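You operate a simulated robot arm through the tools that you are given. There is no shell and no other tool. Be economical: measure what you need, move in short steps, check, and stop when the job is done.

You are at the controls of a simulated two-armed robot. One attempt, no reset.

JOB
Pick up the carton marked valves with one hand, pass it to the other hand and put it on the top of steel shelf of machine one. Set down upright: carton marked valves.

It is judged by the outcome, as a careful person would: the job done as asked, and still so three seconds after it is handed in. It fails if anything else is knocked over, pushed out of place, dropped, spilled or broken.

ROBOT AND FRAMES
Two 7-joint arms with two-finger parallel grippers on one trunk, on a base that drives. Base frame: it is fixed to the floor where the robot stands at the start and does not move with it; the origin is under the middle of the robot, x ahead of it, y to its left, z up. Units: mm, rad, N and s.
The left shoulder is at the start at [-100, 119, 599], the right one opposite. With the tool pointing down near the work surface each hand reaches from about 100 to 520 mm from the robot's upright axis, wherever it stands, measured 20 degrees to its own side. Places, roughly: top of steel shelf of machine one (20x27 cm) [-2040, 3340, 960]. Payload 3.43 kg a hand.
Tool frame (each hand has its own): the origin (TCP) lies between the finger pads and is the grasp point; the fingertips stand 30 mm ahead of it; z points along the fingers, y is the line along which they close. Largest opening 94 mm; finger width 28, thickness 10; the body of the gripper, 50 by 96 mm, starts 55 mm behind the TCP.
Orientation is told as [roll, pitch, yaw] about the base's x, y, z axes, in that order, counted from this pose: with the fingers straight down and closing along the base's y, the tool's x points along the base's -x, its y along +y and its z along -z.

CONTROLS
- The arms move only by the tool nudge_tool. It takes "left_targets", "right_targets" or both (then of equal length, played together; a hand with none holds still); each is a list of rows, each a list of 7 numbers: the shift along the tool's x, y, z in units of 50 mm (1.0 is 50 mm), then the turn, a rotation vector about the tool's x, y, z in units of 4 degrees (1.0 is 4 degrees), then the opening in per cent of the stroke, from 0 (shut) to 100 (fully open). In form: [[dx, dy, dz, wx, wy, wz, fingers], ...]. A call has 1 to 10 rows; each row shifts and turns the commanded pose from where the row before left it, along the tool's axes as they then stand. A call with a number of a shift or a turn outside -1 to 1 is refused whole. A row lasts 0.2 s, in which the tool goes at most 50 mm and 0.15 rad; a call with a longer step from one row to the next is refused whole, and so is a gripper value outside its range. Where a pose cannot be reached the arm comes as near as it can. A force on the tool above 40 N (or 10 N above the force at the start of the call, whichever is more), or a blocked arm, ends the call early, and 0.2 s more pass. The fingers move at their own pace (about 153 mm/s each) and stop on an object; they squeeze with about 27 N. The grip force told is the motor's: it shows also when the fingers shut on nothing. Time passes only in rows, and 0.2 s behind the last, so rows that do not move let the fingers close. The reply holds the time, the measured pose of the TCP, the force on the tool along the base axes, the opening and the grip force, in the units named above and with some noise, with the torque about the TCP (base axes, N m) and any sound that the robot's microphone picked up.
- Cameras (640 x 400 px; columns grow to the right, rows downward): "scene" is now at [51.5, -24.4, 1278.9]; the picture's right is [-0.43, -0.90, 0.00], its down [-0.84, 0.40, -0.36] and it looks along [0.33, -0.16, -0.93] (base axes); focal length 291 px, centre (320, 200). "left" rides on the left gripper at [76, -14, -102] in its tool frame; the picture's right is [0.18, 0.98, 0.00], its down [-0.75, 0.14, -0.64] and it looks along [-0.63, 0.12, 0.77] (tool axes); focal length 243 px, centre (320, 200). "right" rides on the right gripper at [76, 14, -102] in its tool frame; the picture's right is [-0.18, 0.98, 0.00], its down [-0.75, -0.14, -0.64] and it looks along [-0.63, -0.12, 0.77] (tool axes); focal length 243 px, centre (320, 200). There is no depth. A picture from a camera that has moved, and an enlarged one, comes with that camera's place and axes in the base frame and with its lens.
- snapshot(camera): a new picture of that camera. No time passes.
- move_column(by): slides the trunk up (or, below 0, down) by that many mm; the arms and the scene camera ride with it, the base frame stays. It gives what a move gives, with no picture.
- drive_base(legs): drives the robot by 1 to 6 legs, each [ahead, left, turn to the left] in mm, mm and rad, along the robot's own axes; the way and the turn of a leg run together, so that a leg with both is an arc; at most 1500 mm and 3.142 rad a leg. The arms and the cameras ride along, it lands a little off, and it stops where it bumps. It gives what a move gives.
- turn_head(pan, tilt): turns the head with the scene camera to pan (to the left, within 2.496 rad either way) and tilt (down, from -0.506 to 1.204), counted from straight ahead of the robot. It gives what a move gives.
- inspect(camera, box): a new picture of the part [left, top, right, bottom] of that camera's present view, enlarged. No time passes.
- hand_in(): hands the job in; it is judged then, once.

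Go step by step. Nothing tells you exact positions but the pictures and the camera data: compare them with the known pose of the tool, close in by small moves and look again before you grip or let go. The budget is 120 turns and 108 pictures, counting those below and the enlarged ones. Unless the task says otherwise, let go and move clear before handing in, and close with one line.

The tools are called after "Request:" as a command line: name --argument value ..., lists and objects as JSON in quotes. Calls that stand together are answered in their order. nudge_tool: Moves the arms, as the interface text tells. Its arguments: {"type":"object","properties":{"left_targets":{"type":"array"},"right_targets":{"type":"array"}},"required":[]} The other tools are called the same way: move_column (by) slides the trunk up or down; drive_base (legs) drives the base; turn_head (pan, tilt) turns the head that bears the scene camera; snapshot (camera) takes a picture; inspect (camera, box) takes an enlarged picture of a part of a camera's view; hand_in () hands the job in.

At the start:

```text
t: 0.0
left_tcp_pos: [287.5, 73.0, 441.4]
left_tool_rot: [-0.001, 0.0, 0.001]
left_ft_force: [0.8, 0.2, 0.4]
left_torque: [0.04, 0.0, 0.02]
left_grip_width: 94.0
left_grip_force: 0.1
right_tcp_pos: [309.7, -191.9, 512.3]
right_tool_rot: [0.0, 0.0, 0.0]
right_ft_force: [-0.3, -0.2, 0.2]
right_torque: [-0.01, 0.0, -0.02]
right_grip_width: 94.2
right_grip_force: 0.1
trunk travel left (down, up): [-25.0, 310.0]
robot x, y, heading: [1.4, -3.5, -0.002]
head pan, tilt: [-0.443, 1.201]
```

scene: 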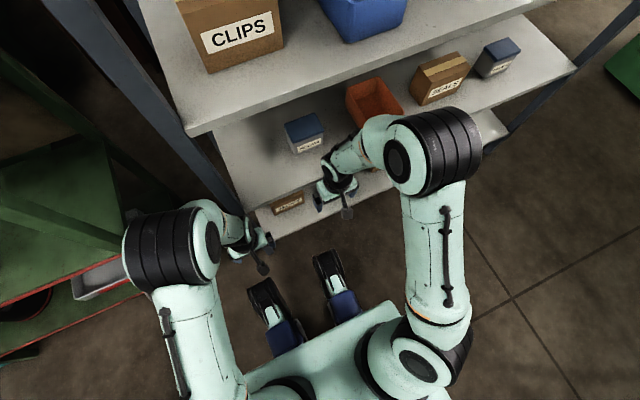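
right: 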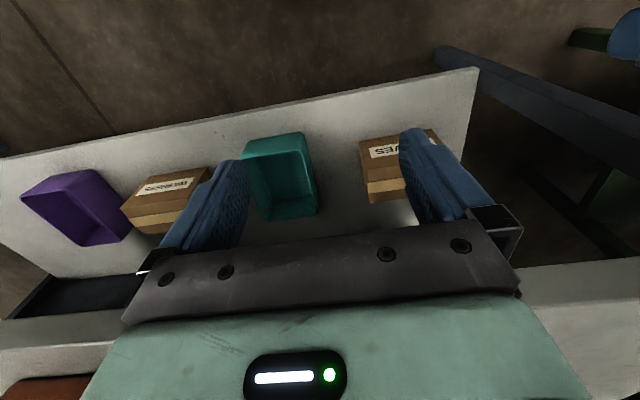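
left: 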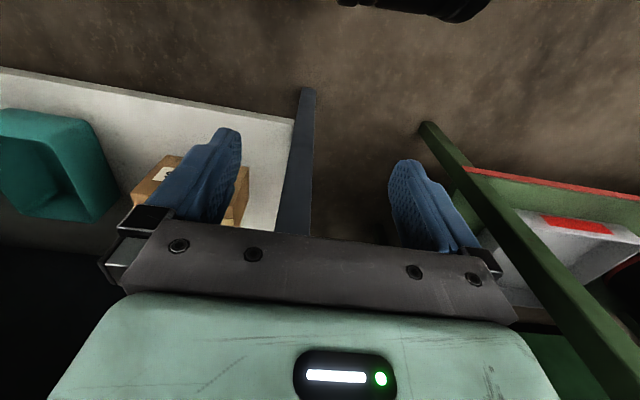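

I see a shelf with several boards and several cartons; the "...VES" one seems to be on the low board. I will zoom in on the labels.

Request:
inspect --camera "scene" --box '[240, 40, 560, 240]'

Request:
inspect --camera "right" --box '[100, 100, 500, 260]'

Request:
inspect --camera "left" --box '[80, 100, 340, 260]'

```text
2.00 times, centred on (400, 140) of scene
camera zoom: at [51.5, -24.4, 1278.9], right [-0.43, -0.9, 0.0], down [-0.84, 0.4, -0.36], along [0.33, -0.16, -0.93], focal length 582 px, centre (160, 320)
```

zoom: 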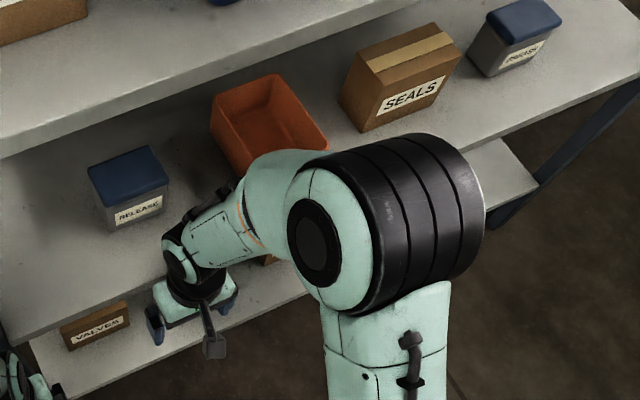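

```text
1.60 times, centred on (300, 180) of right
camera zoom: at [232.3, -178.4, 614.2], right [0.18, 0.98, 0.0], down [0.75, -0.14, 0.64], along [0.63, -0.12, -0.77], focal length 388 px, centre (352, 232)
```

zoom: 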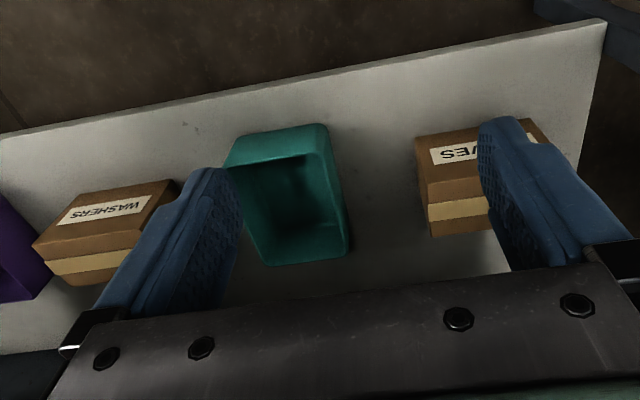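

```text
2.46 times, centred on (210, 180) of left
camera zoom: at [210.9, 59.7, 543.8], right [-0.18, 0.98, 0.0], down [0.75, 0.14, 0.64], along [0.63, 0.12, -0.77], focal length 597 px, centre (591, 249)
```

zoom: 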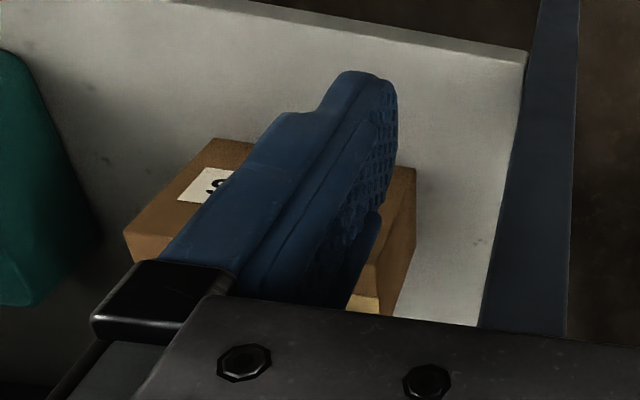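

The valves carton is on the low board, label near (440,-119,255). I'll look around to learn the surroundings and room for driving.

Request:
turn_head --pan 2.2 --tilt 0.35

Request:
snapshot --camera "scene"

Request:
turn_head --pan -2.4 --tilt 0.5

Request:
snapshot --camera "scene"

Request:
turn_head --pan 0.0 --tilt 0.9

Request:
snapshot --camera "scene"

```text
t: 2.4
left_tcp_pos: [287.3, 74.6, 441.0]
left_tool_rot: [0.0, -0.001, 0.001]
left_ft_force: [0.2, 0.1, 1.2]
left_torque: [0.04, 0.01, -0.02]
left_grip_width: 94.0
left_grip_force: 0.0
right_tcp_pos: [309.4, -192.7, 511.9]
right_tool_rot: [0.002, 0.001, -0.002]
right_ft_force: [0.5, 0.3, -0.2]
right_torque: [-0.04, 0.0, 0.0]
right_grip_width: 93.8
right_grip_force: 0.0
trunk travel left (down, up): [-25.0, 310.0]
robot x, y, heading: [3.1, 2.3, -0.004]
head pan, tilt: [2.201, 0.351]
```

```text
101 pictures are left
camera scene: at [-53.9, 74.8, 1346.2], right [0.81, 0.59, 0.0], down [0.2, -0.28, -0.94], along [-0.55, 0.76, -0.34], focal length 291 px, centre (320, 200)
```

scene: 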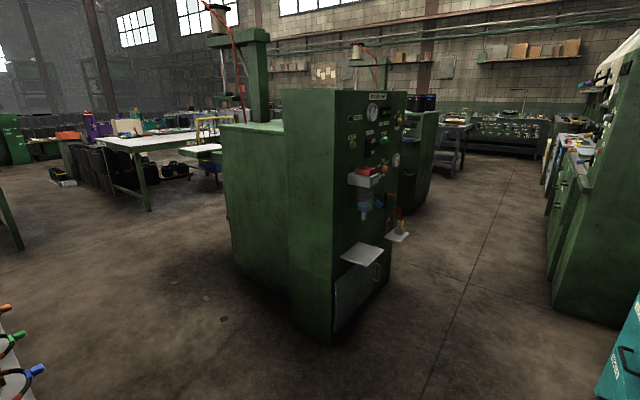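

```text
t: 6.0
left_tcp_pos: [288.1, 74.2, 441.5]
left_tool_rot: [-0.001, -0.001, -0.001]
left_ft_force: [0.1, 0.3, 0.4]
left_torque: [0.02, 0.02, 0.0]
left_grip_width: 93.9
left_grip_force: 0.1
right_tcp_pos: [309.0, -191.8, 512.6]
right_tool_rot: [0.0, -0.001, 0.001]
right_ft_force: [0.1, 0.2, 0.6]
right_torque: [0.03, 0.0, -0.02]
right_grip_width: 94.0
right_grip_force: 0.0
trunk travel left (down, up): [-25.0, 310.0]
robot x, y, heading: [-2.8, 1.0, 0.001]
head pan, tilt: [-2.4, 0.499]
```

```text
100 pictures are left
camera scene: at [-66.1, -62.0, 1332.6], right [-0.68, 0.74, 0.0], down [0.35, 0.32, -0.88], along [-0.65, -0.59, -0.48], focal length 291 px, centre (320, 200)
```

scene: 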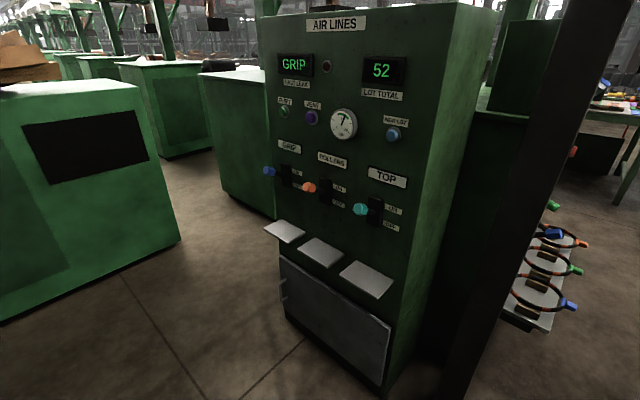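

```text
t: 8.2
left_tcp_pos: [287.7, 74.7, 440.7]
left_tool_rot: [0.001, 0.001, 0.0]
left_ft_force: [0.8, 0.0, 0.7]
left_torque: [-0.04, 0.01, 0.01]
left_grip_width: 94.0
left_grip_force: 0.0
right_tcp_pos: [308.4, -192.0, 511.6]
right_tool_rot: [0.001, 0.0, 0.0]
right_ft_force: [0.5, -0.6, 0.1]
right_torque: [-0.04, 0.02, -0.01]
right_grip_width: 94.2
right_grip_force: 0.0
trunk travel left (down, up): [-25.0, 310.0]
robot x, y, heading: [0.3, -1.3, 0.001]
head pan, tilt: [0.0, 0.901]
```

```text
99 pictures are left
camera scene: at [76.5, -0.5, 1298.7], right [0.0, -1.0, 0.0], down [-0.78, 0.0, -0.62], along [0.62, 0.0, -0.78], focal length 291 px, centre (320, 200)
```

scene: 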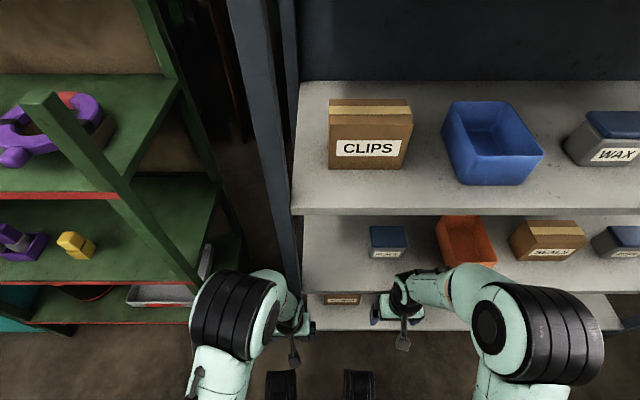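

The boards' front edges are all near x≈360, so the carton sits about 80 mm inside the low board: I'll need a tilted reach. I'll shift both hands left so that the right camera sees the carton between its fingers.

Request:
nudge_tool --left_targets '[[0.5, 0.8, 0, 0, 0, 0, 100], [0.5, 0.8, 0, 0, 0, 0, 100], [0, 0.8, 0, 0, 0, 0, 100], [0, 0, 0, 0, 0, 0, 100]]' --right_targets '[[0.5, 0.3, 0.5, 0, 0, 0, 100], [0.5, 0.6, 0.5, 0, 0, 0, 100], [0.2, 0.7, 0.2, 0, 0, 0, 100], [0, 0.6, 0, 0, 0, 0, 100]]'

Request:
snapshot --camera "right"

```text
t: 9.2
left_tcp_pos: [238.4, 194.4, 440.1]
left_tool_rot: [-0.001, 0.0, 0.001]
left_ft_force: [0.0, -0.6, -0.5]
left_torque: [-0.01, -0.03, 0.0]
left_grip_width: 94.4
left_grip_force: 0.2
right_tcp_pos: [249.0, -81.5, 451.9]
right_tool_rot: [0.002, -0.001, -0.002]
right_ft_force: [-0.2, 0.2, -0.2]
right_torque: [-0.01, 0.0, -0.01]
right_grip_width: 93.6
right_grip_force: 0.0
trunk travel left (down, up): [-25.0, 310.0]
robot x, y, heading: [-1.2, -2.4, 0.0]
head pan, tilt: [0.0, 0.901]
```

```text
98 pictures are left
camera right: at [172.8, -68.1, 553.7], right [0.19, 0.98, 0.0], down [0.75, -0.14, 0.64], along [0.63, -0.12, -0.77], focal length 243 px, centre (320, 200)
```

right: 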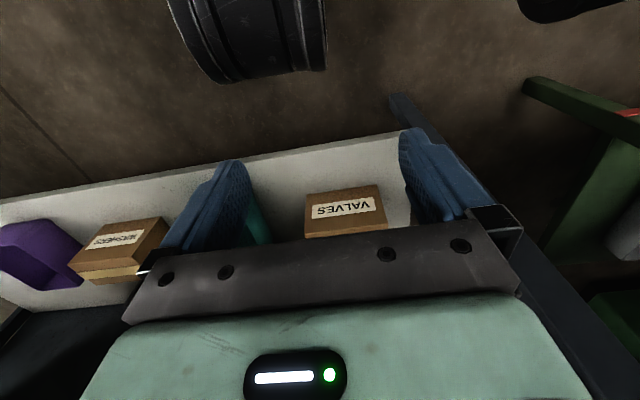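

The carton is now between the fingers in view; I zoom in for its corners.

Request:
inspect --camera "right" --box '[260, 150, 420, 250]'

```text
4.00 times, centred on (340, 200) of right
camera zoom: at [172.8, -68.1, 553.7], right [0.19, 0.98, 0.0], down [0.75, -0.14, 0.64], along [0.63, -0.12, -0.77], focal length 970 px, centre (240, 200)
```

zoom: 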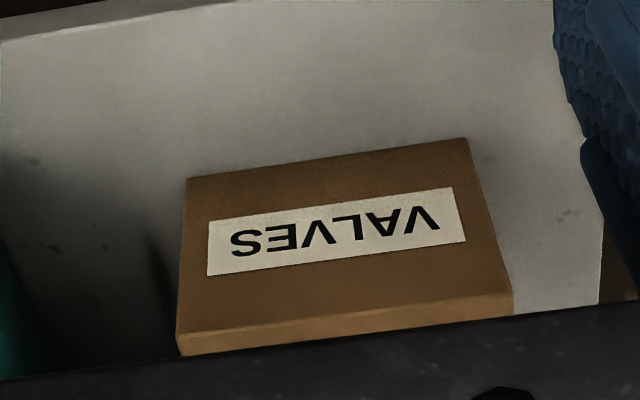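

Carton measured: front face x≈439, y −143…−18, bottom z≈208, top ≈303, depth ≈75 mm. Only the depth fits the gripper, so I'll use the right hand leaning 45° to its right, closing along base x; I turn it in free space first.

Request:
nudge_tool --right_targets '[[0.2, -0.9, 0, 0, 0, 0, 100], [0, -0.9, 0, 0, 0, 0, 100], [0, 0, 0, -0.399, 0.399, 0.965, 100], [0, 0, 0, -0.399, 0.399, 0.965, 100], [0, 0, 0, -0.399, 0.399, 0.965, 100], [0, 0, 0, -0.399, 0.399, 0.965, 100], [0, 0, 0, -0.399, 0.399, 0.965, 100], [0, 0, 0, -0.399, 0.399, 0.965, 100], [0, 0, 0, -0.399, 0.399, 0.965, 100], [0, 0, 0, -0.399, 0.399, 0.965, 100]]'

Request:
nudge_tool --right_targets '[[0, 0, 0, -0.399, 0.399, 0.965, 100], [0, 0, 0, -0.399, 0.399, 0.965, 100], [0, 0, 0, -0.399, 0.399, 0.965, 100], [0, 0, 0, -0.399, 0.399, 0.965, 100], [0, 0, 0, -0.399, 0.399, 0.965, 100], [0, 0, 0, -0.399, 0.399, 0.965, 100], [0, 0, 0, -0.399, 0.399, 0.965, 100]]'

Request:
nudge_tool --right_targets '[[0, 0, 0, -0.399, 0.399, 0.965, 100], [0, 0, 0, -0.399, 0.399, 0.965, 100], [0, 0, 0, -0.399, 0.399, 0.965, 100], [0, 0, 0, -0.399, 0.399, 0.965, 100], [0, 0, 0, -0.399, 0.399, 0.965, 100], [0, 0, 0, -0.399, 0.399, 0.965, 100], [0, 0, 0, -0.399, 0.399, 0.965, 100]]'

Request:
snapshot --camera "scene"

Request:
snapshot --camera "right"

```text
t: 11.4
left_tcp_pos: [237.5, 193.1, 440.9]
left_tool_rot: [0.0, 0.001, 0.0]
left_ft_force: [0.0, -0.5, -0.3]
left_torque: [-0.02, 0.01, -0.02]
left_grip_width: 94.1
left_grip_force: 0.1
right_tcp_pos: [237.9, -172.8, 452.6]
right_tool_rot: [0.157, 0.27, -0.524]
right_ft_force: [-0.1, -0.2, -0.8]
right_torque: [0.0, 0.0, 0.0]
right_grip_width: 94.0
right_grip_force: 0.2
trunk travel left (down, up): [-25.0, 310.0]
robot x, y, heading: [0.4, -1.5, -0.004]
head pan, tilt: [0.0, 0.901]
```

```text
t: 13.0
left_tcp_pos: [237.1, 193.8, 441.6]
left_tool_rot: [0.001, 0.001, 0.0]
left_ft_force: [0.2, -0.5, 0.1]
left_torque: [0.02, -0.01, 0.0]
left_grip_width: 93.9
left_grip_force: 0.2
right_tcp_pos: [239.5, -172.7, 451.7]
right_tool_rot: [0.166, 0.544, -0.995]
right_ft_force: [0.0, -0.4, -0.3]
right_torque: [0.0, -0.01, -0.01]
right_grip_width: 94.1
right_grip_force: 0.0
trunk travel left (down, up): [-25.0, 310.0]
robot x, y, heading: [-1.4, 4.6, 0.003]
head pan, tilt: [0.0, 0.901]
```

```text
t: 14.6
left_tcp_pos: [237.3, 194.0, 441.0]
left_tool_rot: [0.0, -0.001, 0.0]
left_ft_force: [-1.4, 0.0, -0.4]
left_torque: [-0.03, -0.01, 0.0]
left_grip_width: 94.0
left_grip_force: 0.0
right_tcp_pos: [239.2, -172.2, 451.6]
right_tool_rot: [0.001, 0.788, -1.572]
right_ft_force: [0.7, 0.7, 0.5]
right_torque: [-0.01, -0.03, 0.0]
right_grip_width: 93.9
right_grip_force: 0.0
trunk travel left (down, up): [-25.0, 310.0]
robot x, y, heading: [-0.1, 1.4, -0.003]
head pan, tilt: [0.0, 0.901]
```

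```text
96 pictures are left
camera scene: at [76.4, -0.5, 1298.7], right [0.0, -1.0, 0.0], down [-0.78, 0.0, -0.62], along [0.62, 0.0, -0.78], focal length 291 px, centre (320, 200)
```

scene: 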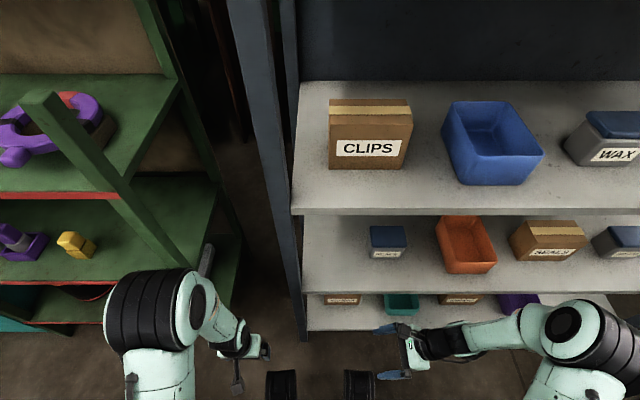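

```text
95 pictures are left
camera right: at [252.8, -191.3, 578.2], right [0.98, -0.13, -0.13], down [-0.14, -0.99, -0.08], along [-0.12, 0.1, -0.99], focal length 243 px, centre (320, 200)
```

right: 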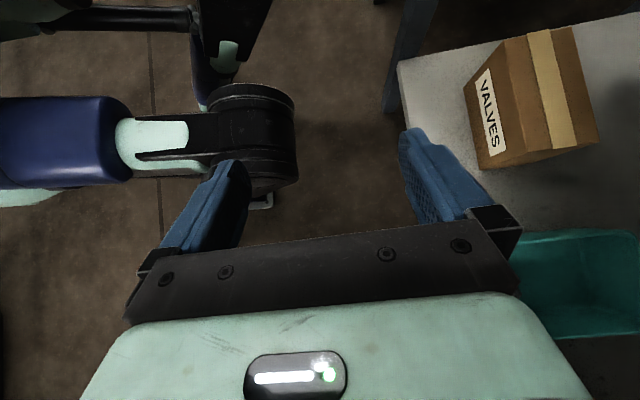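

The pose is reachable, and the carton's top is visible now. Zooming to measure depth and position.

Request:
inspect --camera "right" --box '[380, 0, 640, 240]'

```text
1.67 times, centred on (510, 120) of right
camera zoom: at [252.8, -191.3, 578.2], right [0.98, -0.13, -0.13], down [-0.14, -0.99, -0.08], along [-0.12, 0.1, -0.99], focal length 404 px, centre (3, 333)
```

zoom: 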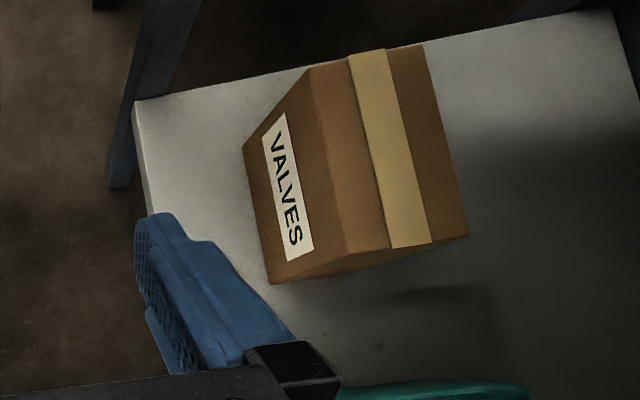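

Carton confirmed: x 442–510, y −145…−19, top z≈303. I'll lower the trunk and bring the leaning hand to a place outside the shelf, level with the carton top, then check the arm against the middle board.

Request:
move_column --by -25

Request:
nudge_tool --right_targets '[[-0.41, 0.15, 0.304, 0, 0, 0, 100], [-0.41, 0.15, 0.304, 0, 0, 0, 100], [-0.41, 0.15, 0.304, 0, 0, 0, 100], [-0.41, 0.15, 0.304, 0, 0, 0, 100], [0, 0, 0, 0, 0, 0, 100]]'

Request:
turn_head --pan -0.4 --tilt 1.0

Request:
snapshot --camera "scene"

Request:
snapshot --camera "right"

Request:
snapshot --camera "left"

```text
t: 15.3
left_tcp_pos: [238.6, 195.4, 414.7]
left_tool_rot: [0.001, -0.002, 0.0]
left_ft_force: [0.5, 0.3, 0.7]
left_torque: [0.0, -0.01, -0.04]
left_grip_width: 94.1
left_grip_force: 0.0
right_tcp_pos: [238.0, -170.9, 427.4]
right_tool_rot: [0.001, 0.785, -1.572]
right_ft_force: [-0.3, -0.6, 0.7]
right_torque: [0.0, 0.0, 0.0]
right_grip_width: 94.3
right_grip_force: 0.2
trunk travel left (down, up): [0.0, 335.0]
robot x, y, heading: [-2.5, -2.0, -0.0]
head pan, tilt: [0.0, 0.901]
```

```text
t: 16.5
left_tcp_pos: [237.6, 194.8, 416.1]
left_tool_rot: [-0.001, 0.0, 0.0]
left_ft_force: [-0.1, -0.1, -0.6]
left_torque: [-0.01, 0.0, 0.02]
left_grip_width: 93.9
left_grip_force: 0.2
right_tcp_pos: [267.4, -186.8, 324.9]
right_tool_rot: [-0.001, 0.784, -1.57]
right_ft_force: [0.7, 0.0, 0.5]
right_torque: [0.01, -0.01, -0.01]
right_grip_width: 93.9
right_grip_force: 0.0
trunk travel left (down, up): [0.0, 335.0]
robot x, y, heading: [3.5, 2.4, 0.003]
head pan, tilt: [0.0, 0.901]
```

```text
t: 17.4
left_tcp_pos: [238.6, 194.1, 416.2]
left_tool_rot: [0.001, 0.0, -0.002]
left_ft_force: [-0.7, -0.1, -0.1]
left_torque: [-0.01, 0.02, 0.01]
left_grip_width: 94.0
left_grip_force: 0.0
right_tcp_pos: [268.9, -187.1, 325.6]
right_tool_rot: [0.001, 0.785, -1.571]
right_ft_force: [0.2, -0.3, 0.2]
right_torque: [0.01, -0.01, 0.01]
right_grip_width: 93.9
right_grip_force: 0.0
trunk travel left (down, up): [0.0, 335.0]
robot x, y, heading: [0.5, -2.6, 0.002]
head pan, tilt: [-0.4, 1.0]
```

```text
93 pictures are left
camera scene: at [68.5, -27.6, 1272.6], right [-0.39, -0.92, 0.0], down [-0.78, 0.33, -0.54], along [0.5, -0.21, -0.84], focal length 291 px, centre (320, 200)
```

scene: 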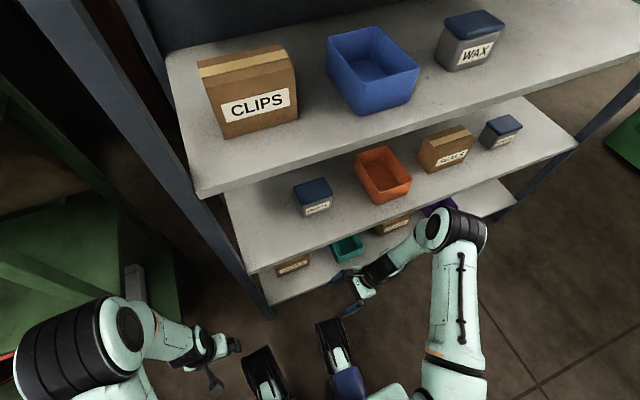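

```text
92 pictures are left
camera right: at [282.7, -206.1, 452.0], right [0.98, -0.13, -0.13], down [-0.14, -0.99, -0.08], along [-0.12, 0.1, -0.99], focal length 243 px, centre (320, 200)
```

right: 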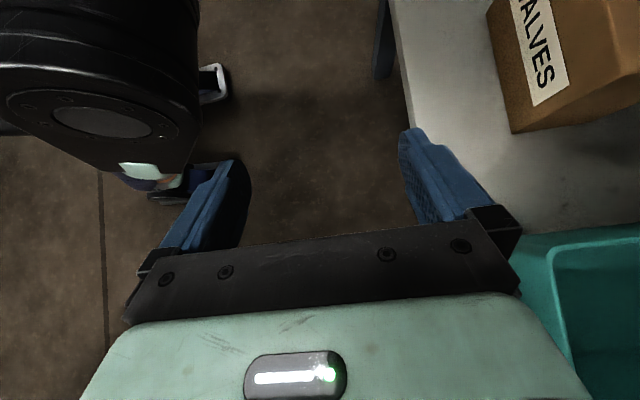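

```text
91 pictures are left
camera left: at [160.9, 179.7, 518.8], right [-0.18, 0.98, 0.0], down [0.75, 0.14, 0.64], along [0.63, 0.12, -0.77], focal length 243 px, centre (320, 200)
```

left: 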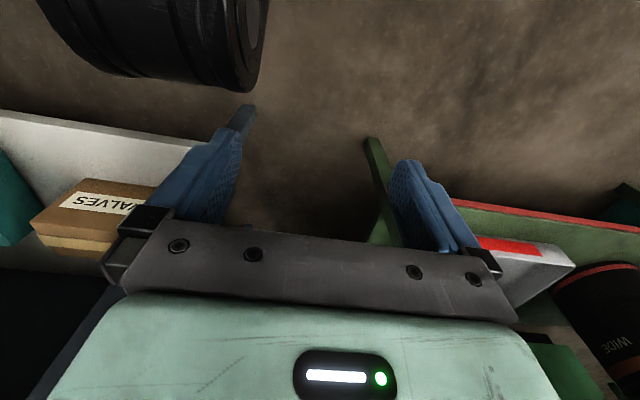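

The elbow swings out to the right; backing off 50 mm keeps the arm straighter and clear of the board edges. Then I move in stepwise.

Request:
drive_base --legs '[[-50, 0, 0]]'

Request:
nudge_tool --right_targets '[[0, 0.7, 0, 0, 0, 0, 100], [0, 0.7, 0, 0, 0, 0, 100], [0, 0.7, 0, 0, 0, 0, 100], [0, 0, 0, 0, 0, 0, 100]]'

Request:
snapshot --camera "scene"

Request:
snapshot --camera "right"

```text
t: 18.3
left_tcp_pos: [187.1, 193.6, 417.2]
left_tool_rot: [0.001, -0.001, 0.0]
left_ft_force: [-0.3, -0.2, -0.3]
left_torque: [0.0, 0.01, 0.01]
left_grip_width: 94.0
left_grip_force: 0.0
right_tcp_pos: [218.0, -187.5, 326.5]
right_tool_rot: [-0.002, 0.786, -1.572]
right_ft_force: [0.2, -0.4, 0.2]
right_torque: [0.01, 0.01, 0.04]
right_grip_width: 94.0
right_grip_force: 0.1
trunk travel left (down, up): [0.0, 335.0]
robot x, y, heading: [-49.8, 2.9, -0.003]
head pan, tilt: [-0.4, 1.0]
```

```text
t: 19.3
left_tcp_pos: [187.7, 194.3, 415.3]
left_tool_rot: [0.0, -0.001, 0.0]
left_ft_force: [-0.2, 0.0, 0.2]
left_torque: [-0.04, 0.01, -0.01]
left_grip_width: 94.0
left_grip_force: 0.1
right_tcp_pos: [324.8, -185.8, 327.9]
right_tool_rot: [0.001, 0.786, -1.572]
right_ft_force: [-0.6, 0.5, -0.2]
right_torque: [0.03, 0.01, 0.01]
right_grip_width: 94.2
right_grip_force: 0.0
trunk travel left (down, up): [0.0, 335.0]
robot x, y, heading: [-46.7, -1.9, -0.003]
head pan, tilt: [-0.4, 1.0]
```

```text
90 pictures are left
camera scene: at [18.6, -27.6, 1272.6], right [-0.39, -0.92, 0.0], down [-0.78, 0.33, -0.54], along [0.5, -0.21, -0.84], focal length 291 px, centre (320, 200)
```

scene: 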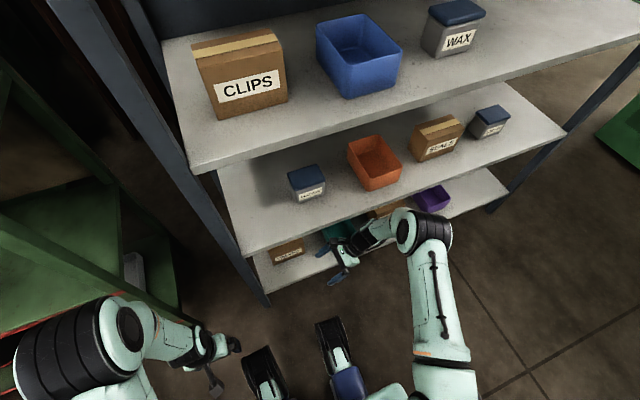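

```text
89 pictures are left
camera right: at [338.2, -205.8, 452.7], right [0.98, -0.13, -0.13], down [-0.14, -0.99, -0.08], along [-0.12, 0.1, -0.99], focal length 243 px, centre (320, 200)
```

right: 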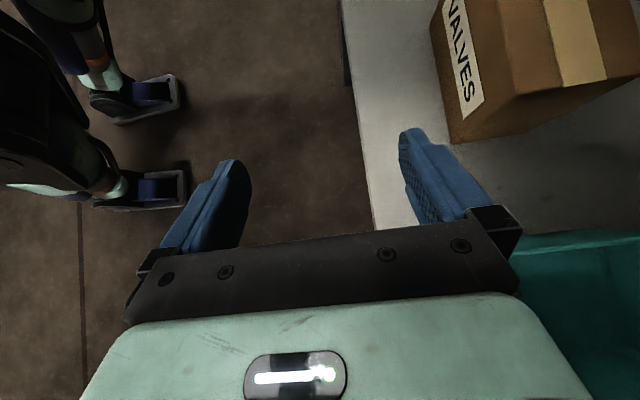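

Clear so far. I move on inwards to x≈476, still right of and above the carton's side.

Request:
nudge_tool --right_targets '[[0, 0.5, 0, 0, 0, 0, 100], [0, 0.5, 0, 0, 0, 0, 100], [0, 0.5, 0, 0, 0, 0, 100], [0, 0, 0, 0, 0, 0, 100]]'

Request:
snapshot --camera "scene"

Request:
nudge_tool --right_targets '[[0, 0.5, 0, 0, 0, 0, 100], [0, 0.5, 0, 0, 0, 0, 100], [0, 0.5, 0, 0, 0, 0, 100], [0, 0, 0, 0, 0, 0, 100]]'

Request:
snapshot --camera "scene"

Request:
snapshot --camera "right"

```text
t: 20.5
left_tcp_pos: [188.6, 192.1, 415.8]
left_tool_rot: [0.0, 0.0, -0.008]
left_ft_force: [0.7, -0.3, 0.1]
left_torque: [-0.03, 0.01, -0.01]
left_grip_width: 94.1
left_grip_force: 0.0
right_tcp_pos: [372.2, -193.7, 305.3]
right_tool_rot: [-0.081, 0.791, -1.647]
right_ft_force: [0.9, -0.1, 1.5]
right_torque: [-0.05, 0.06, 0.08]
right_grip_width: 93.9
right_grip_force: 0.2
trunk travel left (down, up): [0.0, 335.0]
robot x, y, heading: [-54.6, -1.8, -0.008]
head pan, tilt: [-0.4, 1.0]
stopped in row 4 (right hand): the arm was blocked; the commanded pose is now the measured one
```

```text
88 pictures are left
camera scene: at [18.4, -28.3, 1272.3], right [-0.39, -0.92, 0.0], down [-0.77, 0.33, -0.54], along [0.49, -0.21, -0.84], focal length 291 px, centre (320, 200)
```

scene: 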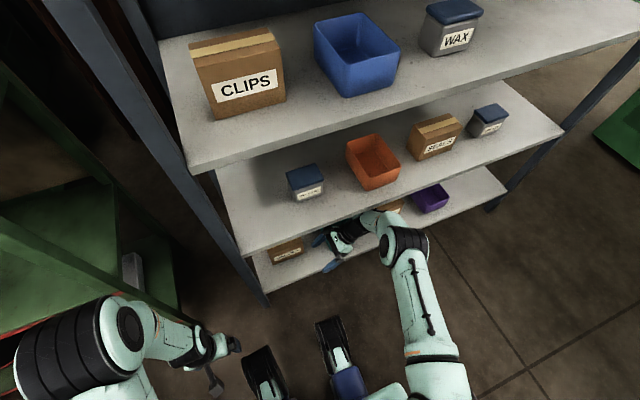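

```text
t: 21.5
left_tcp_pos: [187.2, 191.8, 417.1]
left_tool_rot: [0.001, -0.001, -0.007]
left_ft_force: [0.8, -0.3, -0.2]
left_torque: [0.03, 0.01, 0.0]
left_grip_width: 93.9
left_grip_force: 0.0
right_tcp_pos: [412.4, -196.7, 306.3]
right_tool_rot: [-0.083, 0.793, -1.655]
right_ft_force: [-0.3, -0.3, 0.3]
right_torque: [-0.02, 0.0, 0.0]
right_grip_width: 94.0
right_grip_force: 0.1
right hand out of reach, approached as far as the arm can: row 2, 3
trunk travel left (down, up): [0.0, 335.0]
robot x, y, heading: [-48.2, 0.4, -0.005]
head pan, tilt: [-0.4, 1.0]
```

```text
87 pictures are left
camera scene: at [13.4, -30.9, 1272.7], right [-0.4, -0.92, 0.0], down [-0.77, 0.33, -0.54], along [0.5, -0.21, -0.84], focal length 291 px, centre (320, 200)
```

scene: 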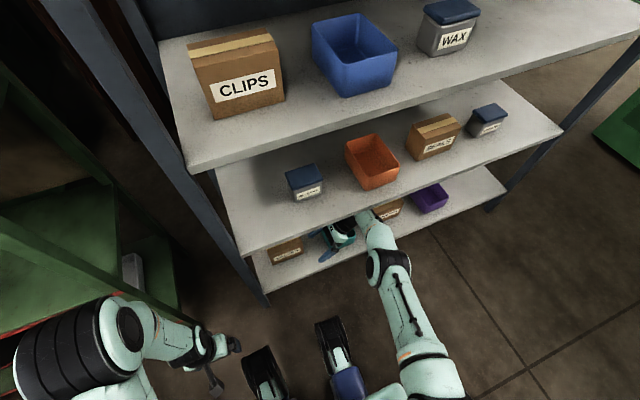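

```text
86 pictures are left
camera right: at [433.5, -218.0, 430.5], right [0.97, -0.15, -0.19], down [-0.17, -0.98, -0.08], along [-0.17, 0.11, -0.98], focal length 243 px, centre (320, 200)
```

right: 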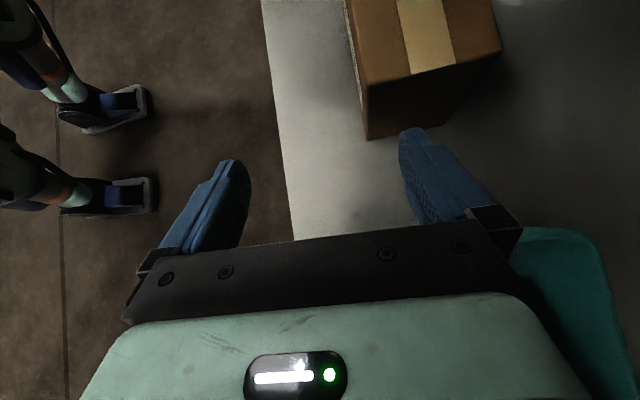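

The forearm touched the middle board's edge, then settled lower; now the arm is straight and at its reach limit (x=412). I'll back the command off slightly, fix the small tilt and look before driving the base ahead.

Request:
nudge_tool --right_targets '[[0, -0.7, -0.2, 0, 0, 0, 100], [0, 0, 0, 0, 0, 0, 100]]'

Request:
inspect --camera "scene" --box '[220, 130, 460, 330]'

```text
t: 22.1
left_tcp_pos: [187.0, 193.0, 416.4]
left_tool_rot: [0.002, 0.002, -0.006]
left_ft_force: [0.4, 0.1, -0.3]
left_torque: [-0.01, -0.03, -0.03]
left_grip_width: 93.9
left_grip_force: 0.1
right_tcp_pos: [372.8, -188.2, 306.9]
right_tool_rot: [-0.115, 0.803, -1.658]
right_ft_force: [0.9, -0.5, 0.4]
right_torque: [0.02, 0.0, -0.01]
right_grip_width: 93.9
right_grip_force: 0.1
trunk travel left (down, up): [0.0, 335.0]
robot x, y, heading: [-47.5, 4.3, -0.006]
head pan, tilt: [-0.4, 1.0]
```

```text
2.00 times, centred on (340, 230) of scene
camera zoom: at [18.0, -28.7, 1272.5], right [-0.39, -0.92, 0.0], down [-0.77, 0.33, -0.54], along [0.5, -0.21, -0.84], focal length 582 px, centre (280, 140)
```

zoom: 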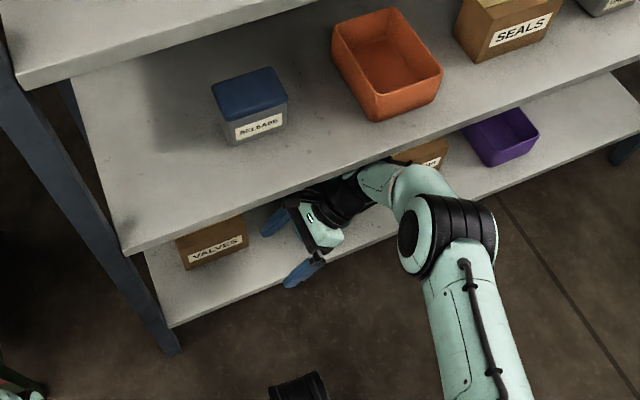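

I straighten the tilt and extend slightly, then drive the base ahead about 55 mm so the extended arm carries the hand in.

Request:
nudge_tool --right_targets '[[0, 0.2, 0, -0.76, -0.26, -0.87, 100], [-0.1, 0.3, -0.1, 0, 0, 0, 100], [0, 0, 0, 0, 0, 0, 100]]'

Request:
drive_base --legs '[[30, 0, 0]]'

Request:
snapshot --camera "right"

Request:
inspect --camera "scene" --box '[220, 130, 460, 330]'

```text
t: 22.9
left_tcp_pos: [184.0, 193.0, 418.4]
left_tool_rot: [0.0, -0.007, -0.009]
left_ft_force: [-0.4, 0.9, -0.1]
left_torque: [-0.03, 0.02, -0.02]
left_grip_width: 93.8
left_grip_force: 0.1
right_tcp_pos: [388.5, -196.9, 307.5]
right_tool_rot: [-0.004, 0.787, -1.579]
right_ft_force: [0.8, -0.1, -0.2]
right_torque: [-0.03, 0.02, -0.03]
right_grip_width: 93.9
right_grip_force: 0.0
trunk travel left (down, up): [0.0, 335.0]
robot x, y, heading: [-55.0, 1.7, -0.006]
head pan, tilt: [-0.4, 1.0]
```

```text
t: 23.7
left_tcp_pos: [193.0, 191.9, 414.9]
left_tool_rot: [-0.001, 0.001, -0.01]
left_ft_force: [0.2, 0.0, 0.6]
left_torque: [0.0, -0.01, 0.01]
left_grip_width: 94.3
left_grip_force: 0.1
right_tcp_pos: [391.1, -200.6, 298.2]
right_tool_rot: [-0.036, 0.793, -1.603]
right_ft_force: [-0.4, 0.3, 0.7]
right_torque: [-0.01, 0.0, 0.0]
right_grip_width: 94.3
right_grip_force: 0.1
trunk travel left (down, up): [0.0, 335.0]
robot x, y, heading: [-44.7, -1.5, -0.006]
head pan, tilt: [-0.4, 1.0]
stopped in leg 1: the robot was blocked; the commanded pose is now the measured one
```

```text
84 pictures are left
camera right: at [408.4, -219.8, 423.9], right [0.98, -0.14, -0.16], down [-0.15, -0.99, -0.08], along [-0.14, 0.1, -0.98], focal length 243 px, centre (320, 200)
```

right: 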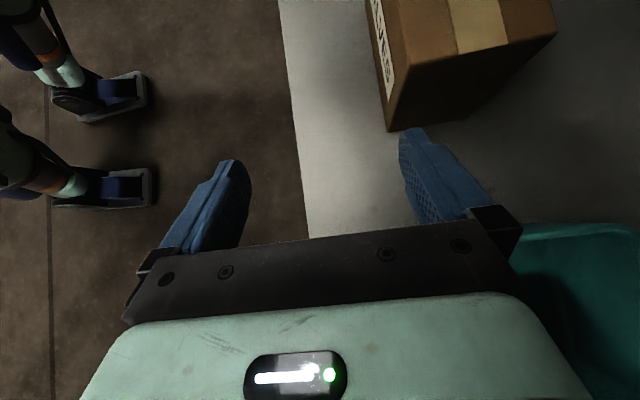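

```text
2.00 times, centred on (340, 230) of scene
camera zoom: at [22.0, -28.0, 1272.6], right [-0.4, -0.92, 0.0], down [-0.77, 0.33, -0.54], along [0.5, -0.21, -0.84], focal length 582 px, centre (280, 140)
```

zoom: 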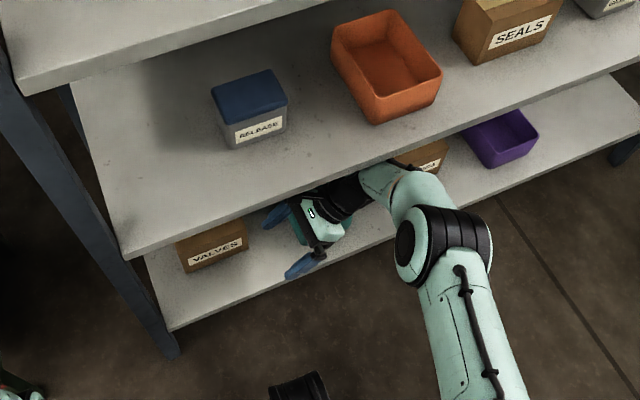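

The forearm is touching the middle board's edge, so the carton is too deep for this grip. New plan: hook the carton from behind with the open fingers (hand tilted forward) and draw it ~75 mm to the board's edge, then use the leaning grip. First back out and turn the hand.

Request:
drive_base --legs '[[-110, 0, 0]]'

Request:
nudge_tool --right_targets '[[0.3, 0, -0.3, 0, -0.693, -0.98, 100], [0.3, 0, -0.3, 0, -0.693, -0.98, 100], [0, 0, 0, 0, -0.693, -0.98, 100], [0, 0, 0, 0, -0.693, -0.98, 100], [0, 0, 0, 0, -0.693, -0.98, 100], [0, 0, 0, 0, -0.693, -0.98, 100], [0, 0, 0, 0, -0.693, -0.98, 100], [0, 0, 0, 0, -0.693, -0.98, 100], [0, 0, 0, 0, -0.693, -0.98, 100], [0, 0, 0, 0, -0.693, -0.98, 100]]'

Request:
nudge_tool --right_targets '[[0, 0, 0, 0, -0.693, -0.98, 100], [0, 0, 0, 0, -0.693, -0.98, 100], [0, 0, 0, 0, -0.693, -0.98, 100], [0, 0, 0, 0, -0.693, -0.98, 100], [0, 0, 0, 0, -0.693, -0.98, 100], [0, 0, 0, 0, -0.693, -0.98, 100], [0, 0, 0, 0, -0.693, -0.98, 100], [0, 0, 0, 0, -0.693, -0.98, 100]]'

Request:
nudge_tool --right_targets '[[0, 0, 0, 0, -0.693, -0.98, 100], [0, 0, 0, 0, -0.693, -0.98, 100], [0, 0, 0, 0, -0.693, -0.98, 100], [0, 0, 0, 0, -0.693, -0.98, 100], [0, 0, 0, 0, -0.693, -0.98, 100], [0, 0, 0, 0, -0.693, -0.98, 100], [0, 0, 0, 0, -0.693, -0.98, 100], [0, 0, 0, 0, -0.9, 0, 100], [0, 0, 0, 0, -0.9, 0, 100]]'

Request:
snapshot --camera "scene"

Request:
snapshot --camera "right"

```text
t: 24.9
left_tcp_pos: [83.2, 193.1, 415.5]
left_tool_rot: [0.0, 0.001, -0.01]
left_ft_force: [0.1, -0.5, 0.0]
left_torque: [0.01, -0.03, 0.01]
left_grip_width: 94.1
left_grip_force: 0.0
right_tcp_pos: [280.5, -197.6, 297.9]
right_tool_rot: [-0.034, 0.791, -1.604]
right_ft_force: [-0.5, 0.3, 0.1]
right_torque: [-0.01, 0.03, -0.03]
right_grip_width: 94.0
right_grip_force: 0.0
trunk travel left (down, up): [0.0, 335.0]
robot x, y, heading: [-157.0, 4.1, -0.009]
head pan, tilt: [-0.4, 1.0]
```

```text
t: 27.1
left_tcp_pos: [82.3, 193.0, 415.7]
left_tool_rot: [-0.001, 0.0, -0.012]
left_ft_force: [0.5, -1.0, -0.8]
left_torque: [0.0, -0.03, -0.01]
left_grip_width: 94.0
left_grip_force: 0.1
right_tcp_pos: [280.9, -198.2, 340.0]
right_tool_rot: [0.314, 0.19, -0.916]
right_ft_force: [-0.4, 1.5, 0.6]
right_torque: [0.02, -0.01, 0.02]
right_grip_width: 93.9
right_grip_force: 0.1
trunk travel left (down, up): [0.0, 335.0]
robot x, y, heading: [-156.9, -0.0, -0.007]
head pan, tilt: [-0.4, 1.0]
```

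```text
t: 28.9
left_tcp_pos: [82.7, 193.2, 415.6]
left_tool_rot: [-0.001, -0.002, -0.011]
left_ft_force: [0.6, -0.2, 0.0]
left_torque: [0.0, 0.0, -0.01]
left_grip_width: 94.2
left_grip_force: 0.0
right_tcp_pos: [280.9, -198.4, 341.3]
right_tool_rot: [0.279, -0.347, -0.509]
right_ft_force: [0.6, -0.8, -1.1]
right_torque: [0.01, 0.0, -0.01]
right_grip_width: 94.3
right_grip_force: 0.0
trunk travel left (down, up): [0.0, 335.0]
robot x, y, heading: [-155.0, 1.5, -0.012]
head pan, tilt: [-0.4, 1.0]
```

```text
t: 30.9
left_tcp_pos: [83.7, 193.2, 416.7]
left_tool_rot: [0.0, 0.0, -0.011]
left_ft_force: [-0.4, 0.3, 0.5]
left_torque: [0.01, 0.02, -0.02]
left_grip_width: 94.0
left_grip_force: 0.0
right_tcp_pos: [281.0, -198.6, 341.1]
right_tool_rot: [0.008, -0.887, -0.014]
right_ft_force: [0.2, 0.2, 1.1]
right_torque: [0.03, 0.0, 0.02]
right_grip_width: 94.1
right_grip_force: 0.0
trunk travel left (down, up): [0.0, 335.0]
robot x, y, heading: [-155.2, 2.7, -0.005]
head pan, tilt: [-0.4, 1.0]
```

```text
82 pictures are left
camera scene: at [-88.0, -26.9, 1272.6], right [-0.4, -0.92, 0.0], down [-0.77, 0.33, -0.54], along [0.5, -0.21, -0.84], focal length 291 px, centre (320, 200)
```

scene: 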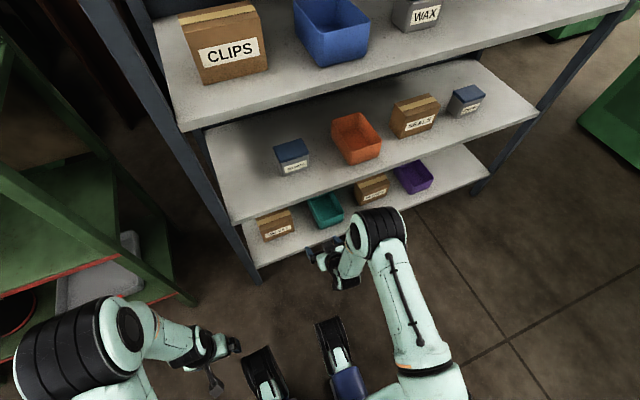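

```text
81 pictures are left
camera right: at [153.4, -183.8, 346.5], right [0.12, 0.98, 0.15], down [-0.02, -0.15, 0.99], along [0.99, -0.12, 0.0], focal length 243 px, centre (320, 200)
```

right: 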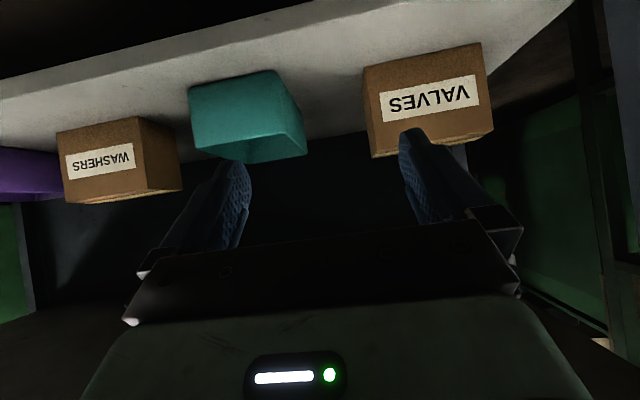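

Clean frontal view; the bin rim is lower than the carton. Now I bring the hand level over the carton's middle (y −82, z 352) and start moving inwards above it.

Request:
nudge_tool --right_targets '[[-0.06, 0.77, -0.05, 0, 0, 0, 100], [-0.06, 0.77, -0.05, 0, 0, 0, 100], [-0.06, 0.77, -0.05, 0, 0, 0, 100], [-0.42, 0, 0.517, 0, 0, 0, 100], [-0.42, 0, 0.517, 0, 0, 0, 100], [-0.42, 0, 0.517, 0, 0, 0, 100], [0, 0, 0, 0, 0, 0, 100]]'

Request:
snapshot --camera "scene"

Request:
snapshot --camera "right"

```text
t: 32.5
left_tcp_pos: [84.5, 193.3, 416.3]
left_tool_rot: [0.001, 0.001, -0.01]
left_ft_force: [-0.2, 0.6, -0.6]
left_torque: [-0.03, -0.03, 0.01]
left_grip_width: 94.0
left_grip_force: 0.0
right_tcp_pos: [382.0, -82.7, 351.7]
right_tool_rot: [0.007, -0.886, -0.013]
right_ft_force: [0.1, 1.2, -0.3]
right_torque: [0.03, 0.07, 0.01]
right_grip_width: 94.1
right_grip_force: 0.1
trunk travel left (down, up): [0.0, 335.0]
robot x, y, heading: [-157.5, 2.3, -0.008]
head pan, tilt: [-0.4, 1.0]
```

```text
80 pictures are left
camera scene: at [-88.0, -26.9, 1272.6], right [-0.4, -0.92, 0.0], down [-0.77, 0.33, -0.54], along [0.5, -0.21, -0.84], focal length 291 px, centre (320, 200)
```

scene: 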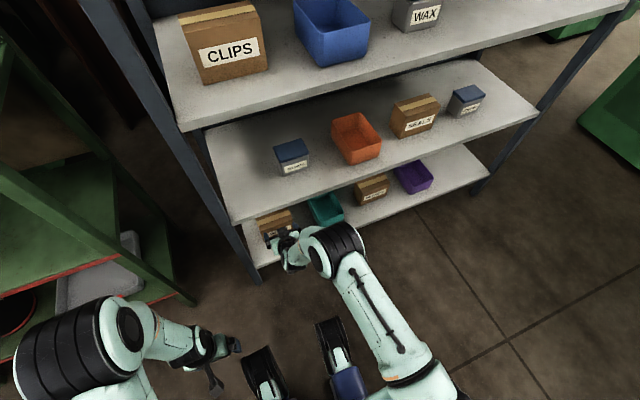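

```text
79 pictures are left
camera right: at [254.8, -68.1, 358.2], right [0.12, 0.98, 0.15], down [-0.02, -0.15, 0.99], along [0.99, -0.13, 0.0], focal length 243 px, centre (320, 200)
```

right: 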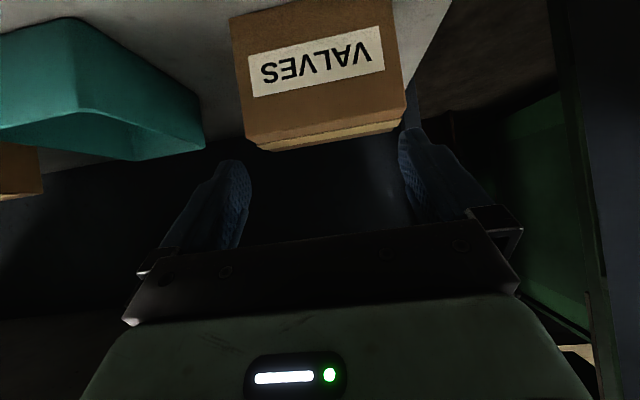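

Well centred. Continue inwards over the top.

Request:
nudge_tool --right_targets '[[-0.42, 0, 0.517, 0, 0, 0, 100], [-0.42, 0, 0.517, 0, 0, 0, 100], [-0.42, 0, 0.517, 0, 0, 0, 100], [0, 0, 0, 0, 0, 0, 100]]'

Request:
snapshot --camera "scene"

```text
t: 33.5
left_tcp_pos: [83.2, 193.0, 416.6]
left_tool_rot: [0.001, 0.0, -0.01]
left_ft_force: [0.0, -0.1, 0.2]
left_torque: [-0.01, 0.0, 0.0]
left_grip_width: 93.8
left_grip_force: 0.1
right_tcp_pos: [483.2, -83.6, 353.8]
right_tool_rot: [0.011, -0.886, -0.016]
right_ft_force: [0.2, -0.5, -0.7]
right_torque: [-0.01, 0.0, 0.01]
right_grip_width: 94.1
right_grip_force: 0.0
trunk travel left (down, up): [0.0, 335.0]
robot x, y, heading: [-153.5, 0.5, -0.01]
head pan, tilt: [-0.4, 1.0]
```

```text
78 pictures are left
camera scene: at [-88.0, -26.9, 1272.6], right [-0.4, -0.92, 0.0], down [-0.77, 0.33, -0.54], along [0.5, -0.21, -0.84], focal length 291 px, centre (320, 200)
```

scene: 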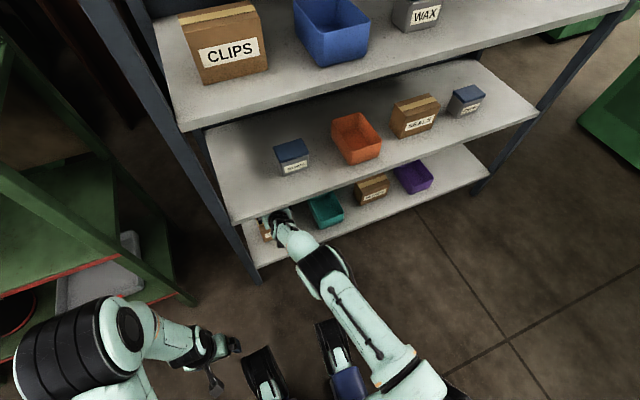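

Arm is straight and clear. Drive 48 mm ahead to bring the tips behind the carton.

Request:
drive_base --legs '[[48, 0, 0]]'

Request:
snapshot --camera "scene"

Request:
snapshot --camera "right"

```text
t: 34.4
left_tcp_pos: [133.7, 192.0, 415.0]
left_tool_rot: [-0.001, 0.002, -0.01]
left_ft_force: [0.4, -0.3, -0.2]
left_torque: [-0.01, 0.01, -0.01]
left_grip_width: 93.9
left_grip_force: 0.1
right_tcp_pos: [524.8, -85.4, 343.0]
right_tool_rot: [0.006, -0.87, -0.009]
right_ft_force: [-0.1, 0.1, 0.1]
right_torque: [-0.01, -0.02, -0.02]
right_grip_width: 93.8
right_grip_force: 0.1
trunk travel left (down, up): [0.0, 335.0]
robot x, y, heading: [-108.2, 5.0, -0.01]
head pan, tilt: [-0.4, 1.0]
```

```text
77 pictures are left
camera scene: at [-38.6, -27.9, 1272.4], right [-0.4, -0.92, 0.0], down [-0.77, 0.33, -0.54], along [0.49, -0.21, -0.84], focal length 291 px, centre (320, 200)
```

scene: 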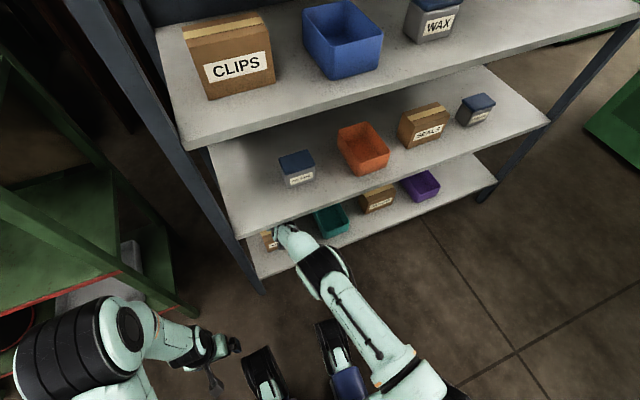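

```text
76 pictures are left
camera right: at [397.4, -70.9, 351.7], right [0.12, 0.98, 0.14], down [-0.01, -0.14, 0.99], along [0.99, -0.12, -0.01], focal length 243 px, centre (320, 200)
```

right: 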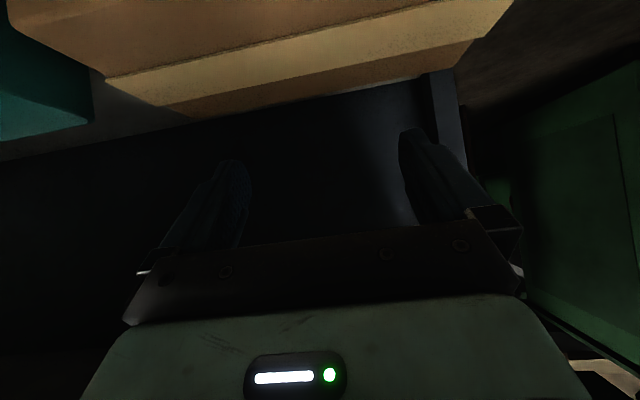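

The hand sagged a little (forearm likely grazing the board edge). Lower in small steps to relieve that and drop the tips behind the carton.

Request:
nudge_tool --right_targets '[[0.2, 0, 0.19, 0, 0, 0, 100], [0.2, 0, 0.19, 0, 0, 0, 100], [0, 0, 0, 0, 0, 0, 100]]'

Request:
snapshot --camera "right"

```text
t: 35.2
left_tcp_pos: [129.7, 192.3, 415.0]
left_tool_rot: [-0.001, 0.0, -0.01]
left_ft_force: [-0.1, -0.1, 0.5]
left_torque: [-0.05, 0.02, -0.01]
left_grip_width: 94.2
left_grip_force: 0.1
right_tcp_pos: [526.2, -84.7, 317.8]
right_tool_rot: [0.006, -0.875, -0.012]
right_ft_force: [0.3, 0.3, -0.9]
right_torque: [0.0, -0.01, 0.01]
right_grip_width: 94.1
right_grip_force: 0.1
trunk travel left (down, up): [0.0, 335.0]
robot x, y, heading: [-112.8, 3.3, -0.008]
head pan, tilt: [-0.4, 1.0]
```

```text
75 pictures are left
camera right: at [398.5, -70.5, 324.9], right [0.12, 0.98, 0.14], down [-0.01, -0.14, 0.99], along [0.99, -0.12, -0.01], focal length 243 px, centre (320, 200)
```

right: 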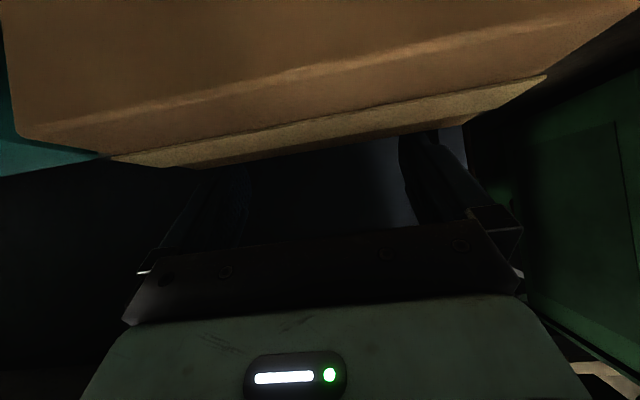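

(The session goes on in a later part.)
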